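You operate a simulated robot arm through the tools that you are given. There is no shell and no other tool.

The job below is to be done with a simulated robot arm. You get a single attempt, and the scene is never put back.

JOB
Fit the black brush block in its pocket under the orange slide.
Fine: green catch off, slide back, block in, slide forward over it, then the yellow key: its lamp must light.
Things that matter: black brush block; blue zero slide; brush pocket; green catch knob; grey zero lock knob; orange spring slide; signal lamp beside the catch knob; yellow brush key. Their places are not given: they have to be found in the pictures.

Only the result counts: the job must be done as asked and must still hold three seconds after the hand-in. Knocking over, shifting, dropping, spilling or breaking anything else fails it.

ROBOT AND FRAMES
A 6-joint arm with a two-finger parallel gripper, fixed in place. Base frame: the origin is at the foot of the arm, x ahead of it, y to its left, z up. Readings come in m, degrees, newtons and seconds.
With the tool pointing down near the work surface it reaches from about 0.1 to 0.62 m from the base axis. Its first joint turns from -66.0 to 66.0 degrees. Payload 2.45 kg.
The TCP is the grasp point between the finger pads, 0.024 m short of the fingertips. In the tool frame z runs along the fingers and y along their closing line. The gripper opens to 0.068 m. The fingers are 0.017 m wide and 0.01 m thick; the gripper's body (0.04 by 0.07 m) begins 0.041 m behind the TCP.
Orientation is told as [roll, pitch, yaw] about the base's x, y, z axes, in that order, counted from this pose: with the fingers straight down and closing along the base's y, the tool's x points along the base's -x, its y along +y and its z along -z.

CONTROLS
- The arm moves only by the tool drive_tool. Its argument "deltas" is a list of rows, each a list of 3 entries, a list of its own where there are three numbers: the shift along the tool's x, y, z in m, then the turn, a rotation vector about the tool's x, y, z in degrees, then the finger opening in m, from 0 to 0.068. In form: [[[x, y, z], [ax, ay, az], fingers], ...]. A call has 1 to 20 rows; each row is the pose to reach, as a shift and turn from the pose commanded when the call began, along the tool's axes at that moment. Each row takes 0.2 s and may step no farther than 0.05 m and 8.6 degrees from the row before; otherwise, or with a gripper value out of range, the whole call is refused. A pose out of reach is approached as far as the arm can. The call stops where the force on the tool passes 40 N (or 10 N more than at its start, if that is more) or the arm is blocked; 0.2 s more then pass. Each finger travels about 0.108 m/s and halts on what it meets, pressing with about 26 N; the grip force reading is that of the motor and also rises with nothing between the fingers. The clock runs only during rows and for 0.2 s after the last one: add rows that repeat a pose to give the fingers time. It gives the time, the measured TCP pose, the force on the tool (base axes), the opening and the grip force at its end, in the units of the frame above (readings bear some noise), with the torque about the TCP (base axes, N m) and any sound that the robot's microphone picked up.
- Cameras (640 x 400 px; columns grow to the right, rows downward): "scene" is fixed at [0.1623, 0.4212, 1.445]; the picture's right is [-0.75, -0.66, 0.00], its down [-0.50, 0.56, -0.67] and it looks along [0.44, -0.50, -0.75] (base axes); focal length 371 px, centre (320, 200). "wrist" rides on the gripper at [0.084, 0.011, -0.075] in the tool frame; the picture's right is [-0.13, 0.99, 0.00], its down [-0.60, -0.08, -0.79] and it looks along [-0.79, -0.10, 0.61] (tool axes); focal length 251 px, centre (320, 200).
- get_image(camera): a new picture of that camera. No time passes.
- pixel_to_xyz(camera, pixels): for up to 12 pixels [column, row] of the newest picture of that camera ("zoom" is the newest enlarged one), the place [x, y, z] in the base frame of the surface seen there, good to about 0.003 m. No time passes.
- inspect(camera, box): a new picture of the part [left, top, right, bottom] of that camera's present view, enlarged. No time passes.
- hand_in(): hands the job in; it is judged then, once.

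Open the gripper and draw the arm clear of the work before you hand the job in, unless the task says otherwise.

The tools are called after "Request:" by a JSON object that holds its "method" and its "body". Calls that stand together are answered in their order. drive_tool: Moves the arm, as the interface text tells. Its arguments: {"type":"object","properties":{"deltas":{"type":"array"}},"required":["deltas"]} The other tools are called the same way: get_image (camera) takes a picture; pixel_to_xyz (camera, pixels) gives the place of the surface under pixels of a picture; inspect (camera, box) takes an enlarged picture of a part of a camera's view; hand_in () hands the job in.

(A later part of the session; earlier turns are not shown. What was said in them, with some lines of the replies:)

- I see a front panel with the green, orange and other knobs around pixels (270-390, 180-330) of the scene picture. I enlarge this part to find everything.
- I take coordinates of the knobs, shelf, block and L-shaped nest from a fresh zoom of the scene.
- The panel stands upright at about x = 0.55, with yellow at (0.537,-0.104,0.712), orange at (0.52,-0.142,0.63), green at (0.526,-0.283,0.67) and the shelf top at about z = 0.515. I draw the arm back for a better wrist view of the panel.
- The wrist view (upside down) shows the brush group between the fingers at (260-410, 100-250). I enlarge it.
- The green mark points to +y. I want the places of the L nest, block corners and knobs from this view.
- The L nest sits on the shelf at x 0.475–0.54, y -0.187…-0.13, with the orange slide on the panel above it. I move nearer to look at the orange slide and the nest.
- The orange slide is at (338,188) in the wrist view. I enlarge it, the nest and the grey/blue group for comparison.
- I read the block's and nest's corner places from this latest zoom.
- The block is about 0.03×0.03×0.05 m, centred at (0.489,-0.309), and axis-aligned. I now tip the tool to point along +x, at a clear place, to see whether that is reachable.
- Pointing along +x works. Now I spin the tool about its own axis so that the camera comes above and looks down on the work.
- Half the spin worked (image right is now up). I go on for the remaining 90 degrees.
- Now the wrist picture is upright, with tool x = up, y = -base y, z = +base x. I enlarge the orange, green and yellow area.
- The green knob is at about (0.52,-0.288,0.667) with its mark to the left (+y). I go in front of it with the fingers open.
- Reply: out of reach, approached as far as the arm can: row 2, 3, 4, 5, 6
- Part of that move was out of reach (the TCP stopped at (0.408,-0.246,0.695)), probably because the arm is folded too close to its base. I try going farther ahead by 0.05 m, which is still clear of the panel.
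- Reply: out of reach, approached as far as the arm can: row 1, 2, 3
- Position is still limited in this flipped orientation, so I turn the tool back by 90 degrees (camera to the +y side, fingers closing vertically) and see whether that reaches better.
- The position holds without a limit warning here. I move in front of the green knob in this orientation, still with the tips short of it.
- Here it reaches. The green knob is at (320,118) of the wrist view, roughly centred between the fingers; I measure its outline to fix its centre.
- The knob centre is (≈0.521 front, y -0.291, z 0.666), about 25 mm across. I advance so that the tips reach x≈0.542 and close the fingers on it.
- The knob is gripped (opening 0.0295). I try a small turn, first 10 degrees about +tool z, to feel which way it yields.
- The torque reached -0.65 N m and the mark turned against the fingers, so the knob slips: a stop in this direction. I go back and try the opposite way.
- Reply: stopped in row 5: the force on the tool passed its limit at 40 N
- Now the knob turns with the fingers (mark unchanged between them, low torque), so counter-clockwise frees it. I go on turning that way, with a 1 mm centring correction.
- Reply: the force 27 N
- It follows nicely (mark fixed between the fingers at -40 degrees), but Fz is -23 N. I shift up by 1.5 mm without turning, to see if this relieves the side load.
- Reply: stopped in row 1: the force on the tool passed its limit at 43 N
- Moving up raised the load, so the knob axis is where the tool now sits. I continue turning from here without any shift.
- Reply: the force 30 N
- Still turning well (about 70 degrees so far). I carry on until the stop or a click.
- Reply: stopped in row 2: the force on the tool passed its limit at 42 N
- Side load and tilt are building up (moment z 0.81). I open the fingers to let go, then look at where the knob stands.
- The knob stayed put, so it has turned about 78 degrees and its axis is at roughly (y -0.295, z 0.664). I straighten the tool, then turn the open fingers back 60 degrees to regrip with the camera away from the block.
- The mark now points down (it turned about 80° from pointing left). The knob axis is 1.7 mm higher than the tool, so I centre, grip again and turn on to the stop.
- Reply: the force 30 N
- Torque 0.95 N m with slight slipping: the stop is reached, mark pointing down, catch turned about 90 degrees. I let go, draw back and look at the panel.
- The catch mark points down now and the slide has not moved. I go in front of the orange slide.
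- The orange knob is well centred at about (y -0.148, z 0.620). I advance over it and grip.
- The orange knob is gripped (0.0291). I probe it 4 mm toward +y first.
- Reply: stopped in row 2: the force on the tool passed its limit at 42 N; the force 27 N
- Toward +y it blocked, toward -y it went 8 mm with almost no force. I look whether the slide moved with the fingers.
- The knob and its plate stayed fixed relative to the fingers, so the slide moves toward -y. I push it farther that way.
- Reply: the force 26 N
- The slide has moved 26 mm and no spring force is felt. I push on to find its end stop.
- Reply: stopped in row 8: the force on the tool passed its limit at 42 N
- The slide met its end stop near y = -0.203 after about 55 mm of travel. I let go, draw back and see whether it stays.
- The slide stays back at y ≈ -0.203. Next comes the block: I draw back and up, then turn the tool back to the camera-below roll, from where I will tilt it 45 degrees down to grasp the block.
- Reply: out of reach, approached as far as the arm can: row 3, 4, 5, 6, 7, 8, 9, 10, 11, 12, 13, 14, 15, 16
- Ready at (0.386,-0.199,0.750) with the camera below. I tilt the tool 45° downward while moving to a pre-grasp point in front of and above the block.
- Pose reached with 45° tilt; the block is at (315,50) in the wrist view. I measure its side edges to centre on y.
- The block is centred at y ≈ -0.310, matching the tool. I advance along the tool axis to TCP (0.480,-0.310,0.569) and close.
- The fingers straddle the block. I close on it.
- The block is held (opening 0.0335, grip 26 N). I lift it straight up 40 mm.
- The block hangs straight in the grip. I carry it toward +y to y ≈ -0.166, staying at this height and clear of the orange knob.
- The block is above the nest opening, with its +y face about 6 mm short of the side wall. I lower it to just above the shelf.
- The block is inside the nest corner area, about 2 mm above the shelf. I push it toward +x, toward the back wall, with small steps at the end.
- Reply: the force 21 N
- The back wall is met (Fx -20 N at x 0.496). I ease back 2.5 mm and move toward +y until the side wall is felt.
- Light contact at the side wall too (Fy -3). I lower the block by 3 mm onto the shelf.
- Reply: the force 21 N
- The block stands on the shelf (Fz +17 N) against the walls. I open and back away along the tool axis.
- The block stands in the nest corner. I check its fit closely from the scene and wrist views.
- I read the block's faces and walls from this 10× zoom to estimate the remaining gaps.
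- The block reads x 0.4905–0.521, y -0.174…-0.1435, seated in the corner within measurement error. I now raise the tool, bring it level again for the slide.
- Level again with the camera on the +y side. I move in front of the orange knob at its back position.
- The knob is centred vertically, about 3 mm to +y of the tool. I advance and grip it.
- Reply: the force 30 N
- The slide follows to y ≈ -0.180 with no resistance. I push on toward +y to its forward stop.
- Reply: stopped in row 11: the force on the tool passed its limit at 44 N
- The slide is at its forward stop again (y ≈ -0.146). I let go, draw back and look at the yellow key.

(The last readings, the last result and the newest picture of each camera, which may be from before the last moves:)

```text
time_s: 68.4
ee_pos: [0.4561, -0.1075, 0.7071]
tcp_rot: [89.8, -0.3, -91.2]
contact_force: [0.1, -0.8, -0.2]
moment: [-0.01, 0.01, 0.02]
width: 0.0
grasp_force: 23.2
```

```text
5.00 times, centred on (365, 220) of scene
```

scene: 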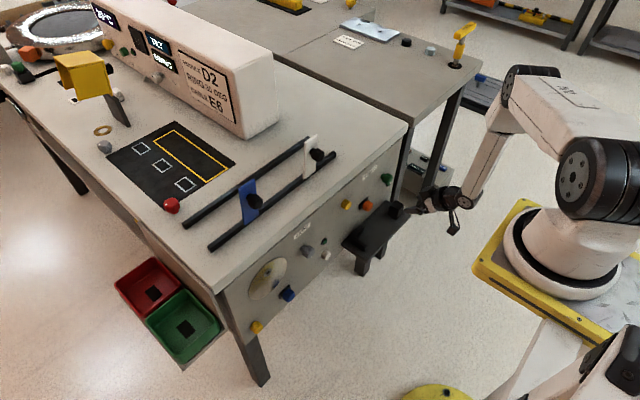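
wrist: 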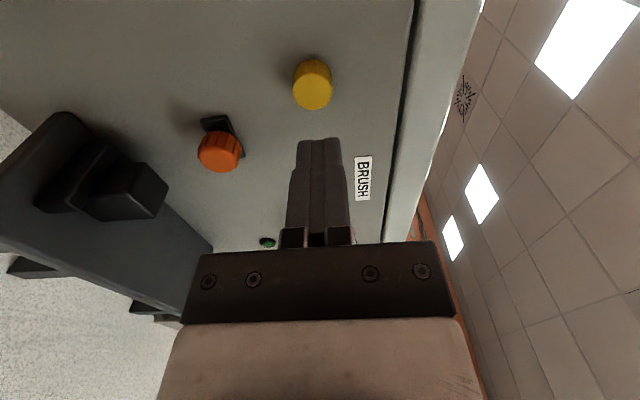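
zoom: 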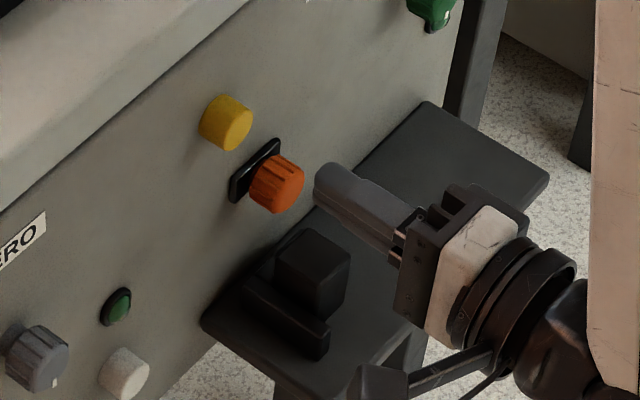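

The yellow key is at (313,88) of the wrist view. I measure its face.

Request:
{"method": "inspect", "body": {"camera": "wrist", "box": [270, 40, 360, 130]}}

Request:
{"method": "pixel_to_xyz", "body": {"camera": "wrist", "pixels": [[313, 93], [297, 93], [330, 92], [313, 106], [313, 80], [313, 70], [267, 241]]}}

```text
4.44 times, centred on (315, 85) of wrist
```

zoom: 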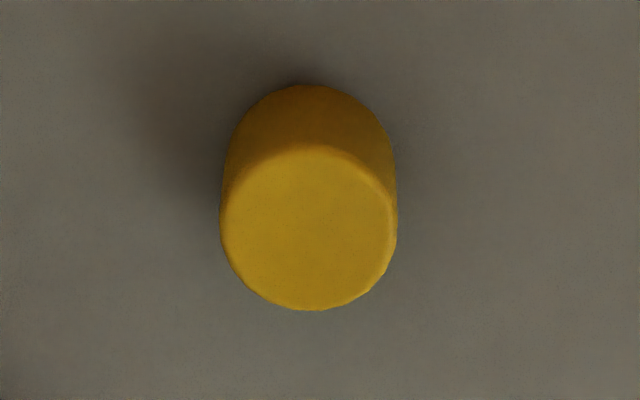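

```text
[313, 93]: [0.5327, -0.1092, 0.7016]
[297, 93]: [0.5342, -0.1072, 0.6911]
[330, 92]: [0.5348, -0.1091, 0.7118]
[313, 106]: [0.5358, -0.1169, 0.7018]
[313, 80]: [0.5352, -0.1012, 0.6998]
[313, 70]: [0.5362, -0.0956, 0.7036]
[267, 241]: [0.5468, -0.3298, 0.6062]
```

The key's centre is about (0.534,-0.108,0.702). I lower 4.5 mm, then approach and press with closed fingertips in small steps.

Request:
{"method": "drive_tool", "body": {"deltas": [[[0.001, -0.0045, 0.02], [0, 0, 0], 0.0], [[0.001, -0.0045, 0.04], [0, 0, 0], 0.0], [[0.001, -0.0045, 0.05], [0, 0, 0], 0.0], [[0.001, -0.0045, 0.053], [0, 0, 0], 0.0], [[0.001, -0.0045, 0.055], [0, 0, 0], 0.0], [[0.001, -0.0045, 0.057], [0, 0, 0], 0.0], [[0.001, -0.0045, 0.057], [0, 0, 0], 0.0]]}}

Request:
{"method": "get_image", "body": {"camera": "wrist"}}

```text
time_s: 70.0
ee_pos: [0.5135, -0.1069, 0.7005]
tcp_rot: [89.8, -0.4, -90.9]
contact_force: [-4.8, 2.9, 1.2]
moment: [0.0, -0.06, 0.1]
width: 0.0001
grasp_force: 24.0
heard: click
```

```text
taken
```

wrist: 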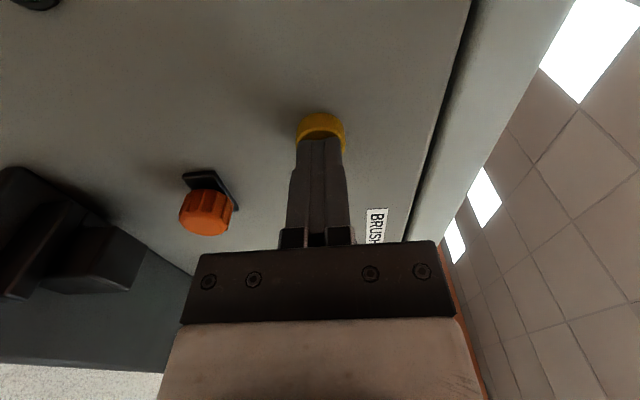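

A click was heard with about 5 N on the key. I look at the signal lamp in the scene and wrist views.

Request:
{"method": "inspect", "body": {"camera": "scene", "box": [365, 165, 415, 205]}}

Request:
{"method": "drive_tool", "body": {"deltas": [[[0, 0, -0.02], [0, 0, 0], 0.0], [[0, 0, -0.05], [0, 0, 0], 0.0], [[0, 0, -0.08], [0, 0, 0], 0.02], [[0, 0, -0.08], [0, 0, 0], 0.05]]}}

Request:
{"method": "get_image", "body": {"camera": "wrist"}}

Request:
{"method": "get_image", "body": {"camera": "scene"}}

```text
10.00 times, centred on (390, 185) of scene
```

zoom: 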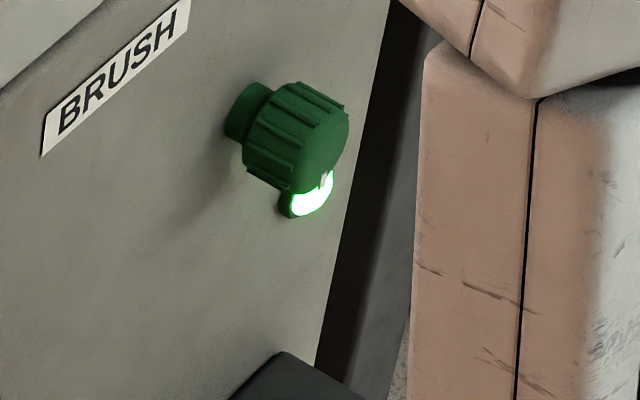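

```text
time_s: 71.0
ee_pos: [0.4339, -0.1047, 0.7018]
tcp_rot: [89.8, -0.3, -91.1]
contact_force: [0.6, -0.2, -0.2]
moment: [0.02, -0.01, -0.04]
width: 0.05
grasp_force: 0.0
```

```text
taken
```

wrist: 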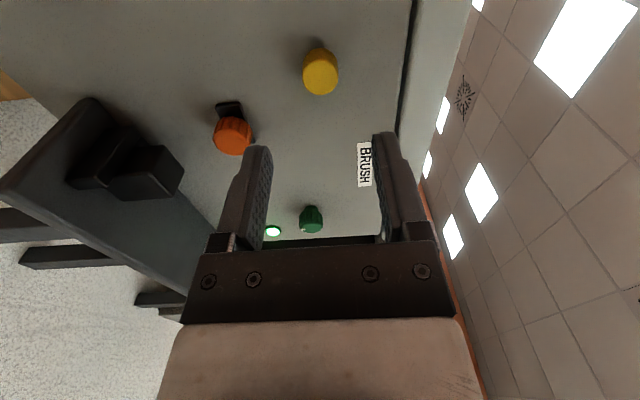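

```text
taken
```

scene: 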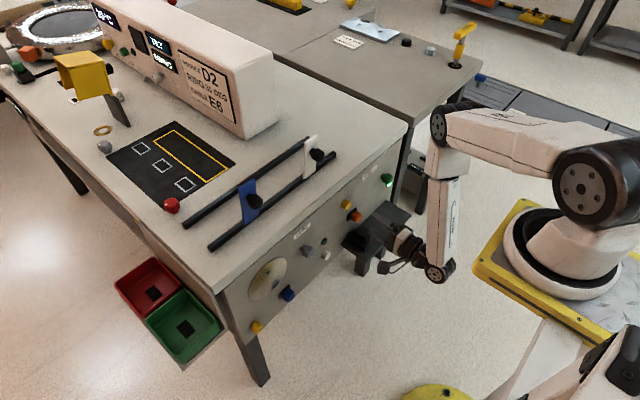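

The signal lamp is lit and stays lit after the key is released. I draw the arm a bit farther back, open, and wait about 3 s to see that it holds.

Request:
{"method": "drive_tool", "body": {"deltas": [[[0, 0.03, -0.02], [0, 0, 0], 0.068], [[0, 0.06, -0.03], [0, 0, 0], 0.068], [[0, 0.06, -0.03], [0, 0, 0], 0.068], [[0, 0.06, -0.03], [0, 0, 0], 0.068], [[0, 0.06, -0.03], [0, 0, 0], 0.068], [[0, 0.06, -0.03], [0, 0, 0], 0.068], [[0, 0.06, -0.03], [0, 0, 0], 0.068], [[0, 0.06, -0.03], [0, 0, 0], 0.068], [[0, 0.06, -0.03], [0, 0, 0], 0.068], [[0, 0.06, -0.03], [0, 0, 0], 0.068], [[0, 0.06, -0.03], [0, 0, 0], 0.068], [[0, 0.06, -0.03], [0, 0, 0], 0.068], [[0, 0.06, -0.03], [0, 0, 0], 0.068], [[0, 0.06, -0.03], [0, 0, 0], 0.068], [[0, 0.06, -0.03], [0, 0, 0], 0.068], [[0, 0.06, -0.03], [0, 0, 0], 0.068]]}}

Request:
{"method": "get_image", "body": {"camera": "wrist"}}

Request:
{"method": "inspect", "body": {"camera": "scene", "box": [320, 165, 420, 265]}}

```text
time_s: 74.4
ee_pos: [0.4042, -0.1049, 0.762]
tcp_rot: [89.9, -0.3, -90.9]
contact_force: [-0.1, 0.2, 0.0]
moment: [-0.02, -0.02, -0.03]
width: 0.0679
grasp_force: 0.0
```

```text
taken
```

wrist: 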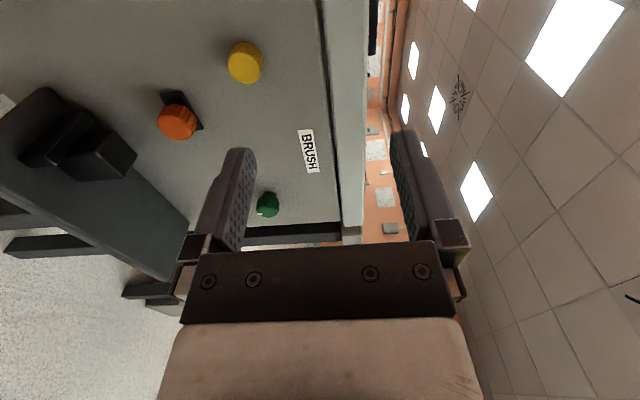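

```text
4.00 times, centred on (370, 215) of scene
```

zoom: 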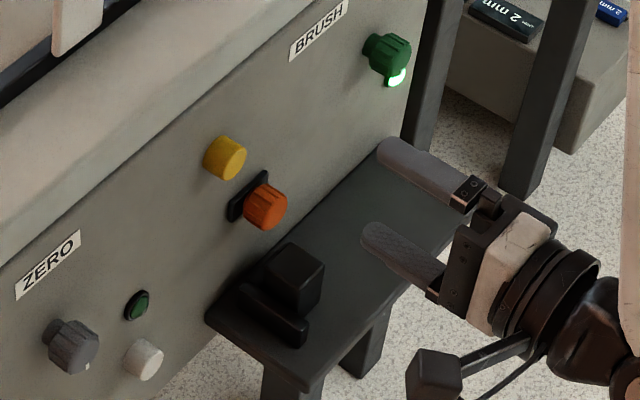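

The lamp is still lit after more than 3 s, the block is in its pocket, the slide is forward over it, and the open gripper is clear of the work. I hand the job in.

Request:
{"method": "hand_in", "body": {}}

```text
The job is handed in.
```

The black brush block is in its pocket under the orange slide, and the brush lamp lit when I pressed the yellow key. The lamp was still on more than three seconds after I released the key, just before I handed the job in.

- **Catch:** I turned the green knob about 90° counter-clockwise to its stop. It is still in that off position, because the job did not ask for it to be put back.
- **Slide:** I moved the orange slide back about 55 mm to its rear stop, and after the block was in I brought it forward to its front stop. It showed no spring force and stayed where I left it.
- **Block:** I took the L-shaped nest on the shelf below the slide to be the pocket. The block stands in its corner; I felt light contact with both walls, and the pictures show any gap is no more than about 2 mm.
- **Key:** I pressed the yellow key next to the orange slide, not the one at the far end of the zero group. It clicked at about 5 N.

I did not touch the blue zero slide or the grey zero lock. The gripper was open and clear of the work at hand-in.
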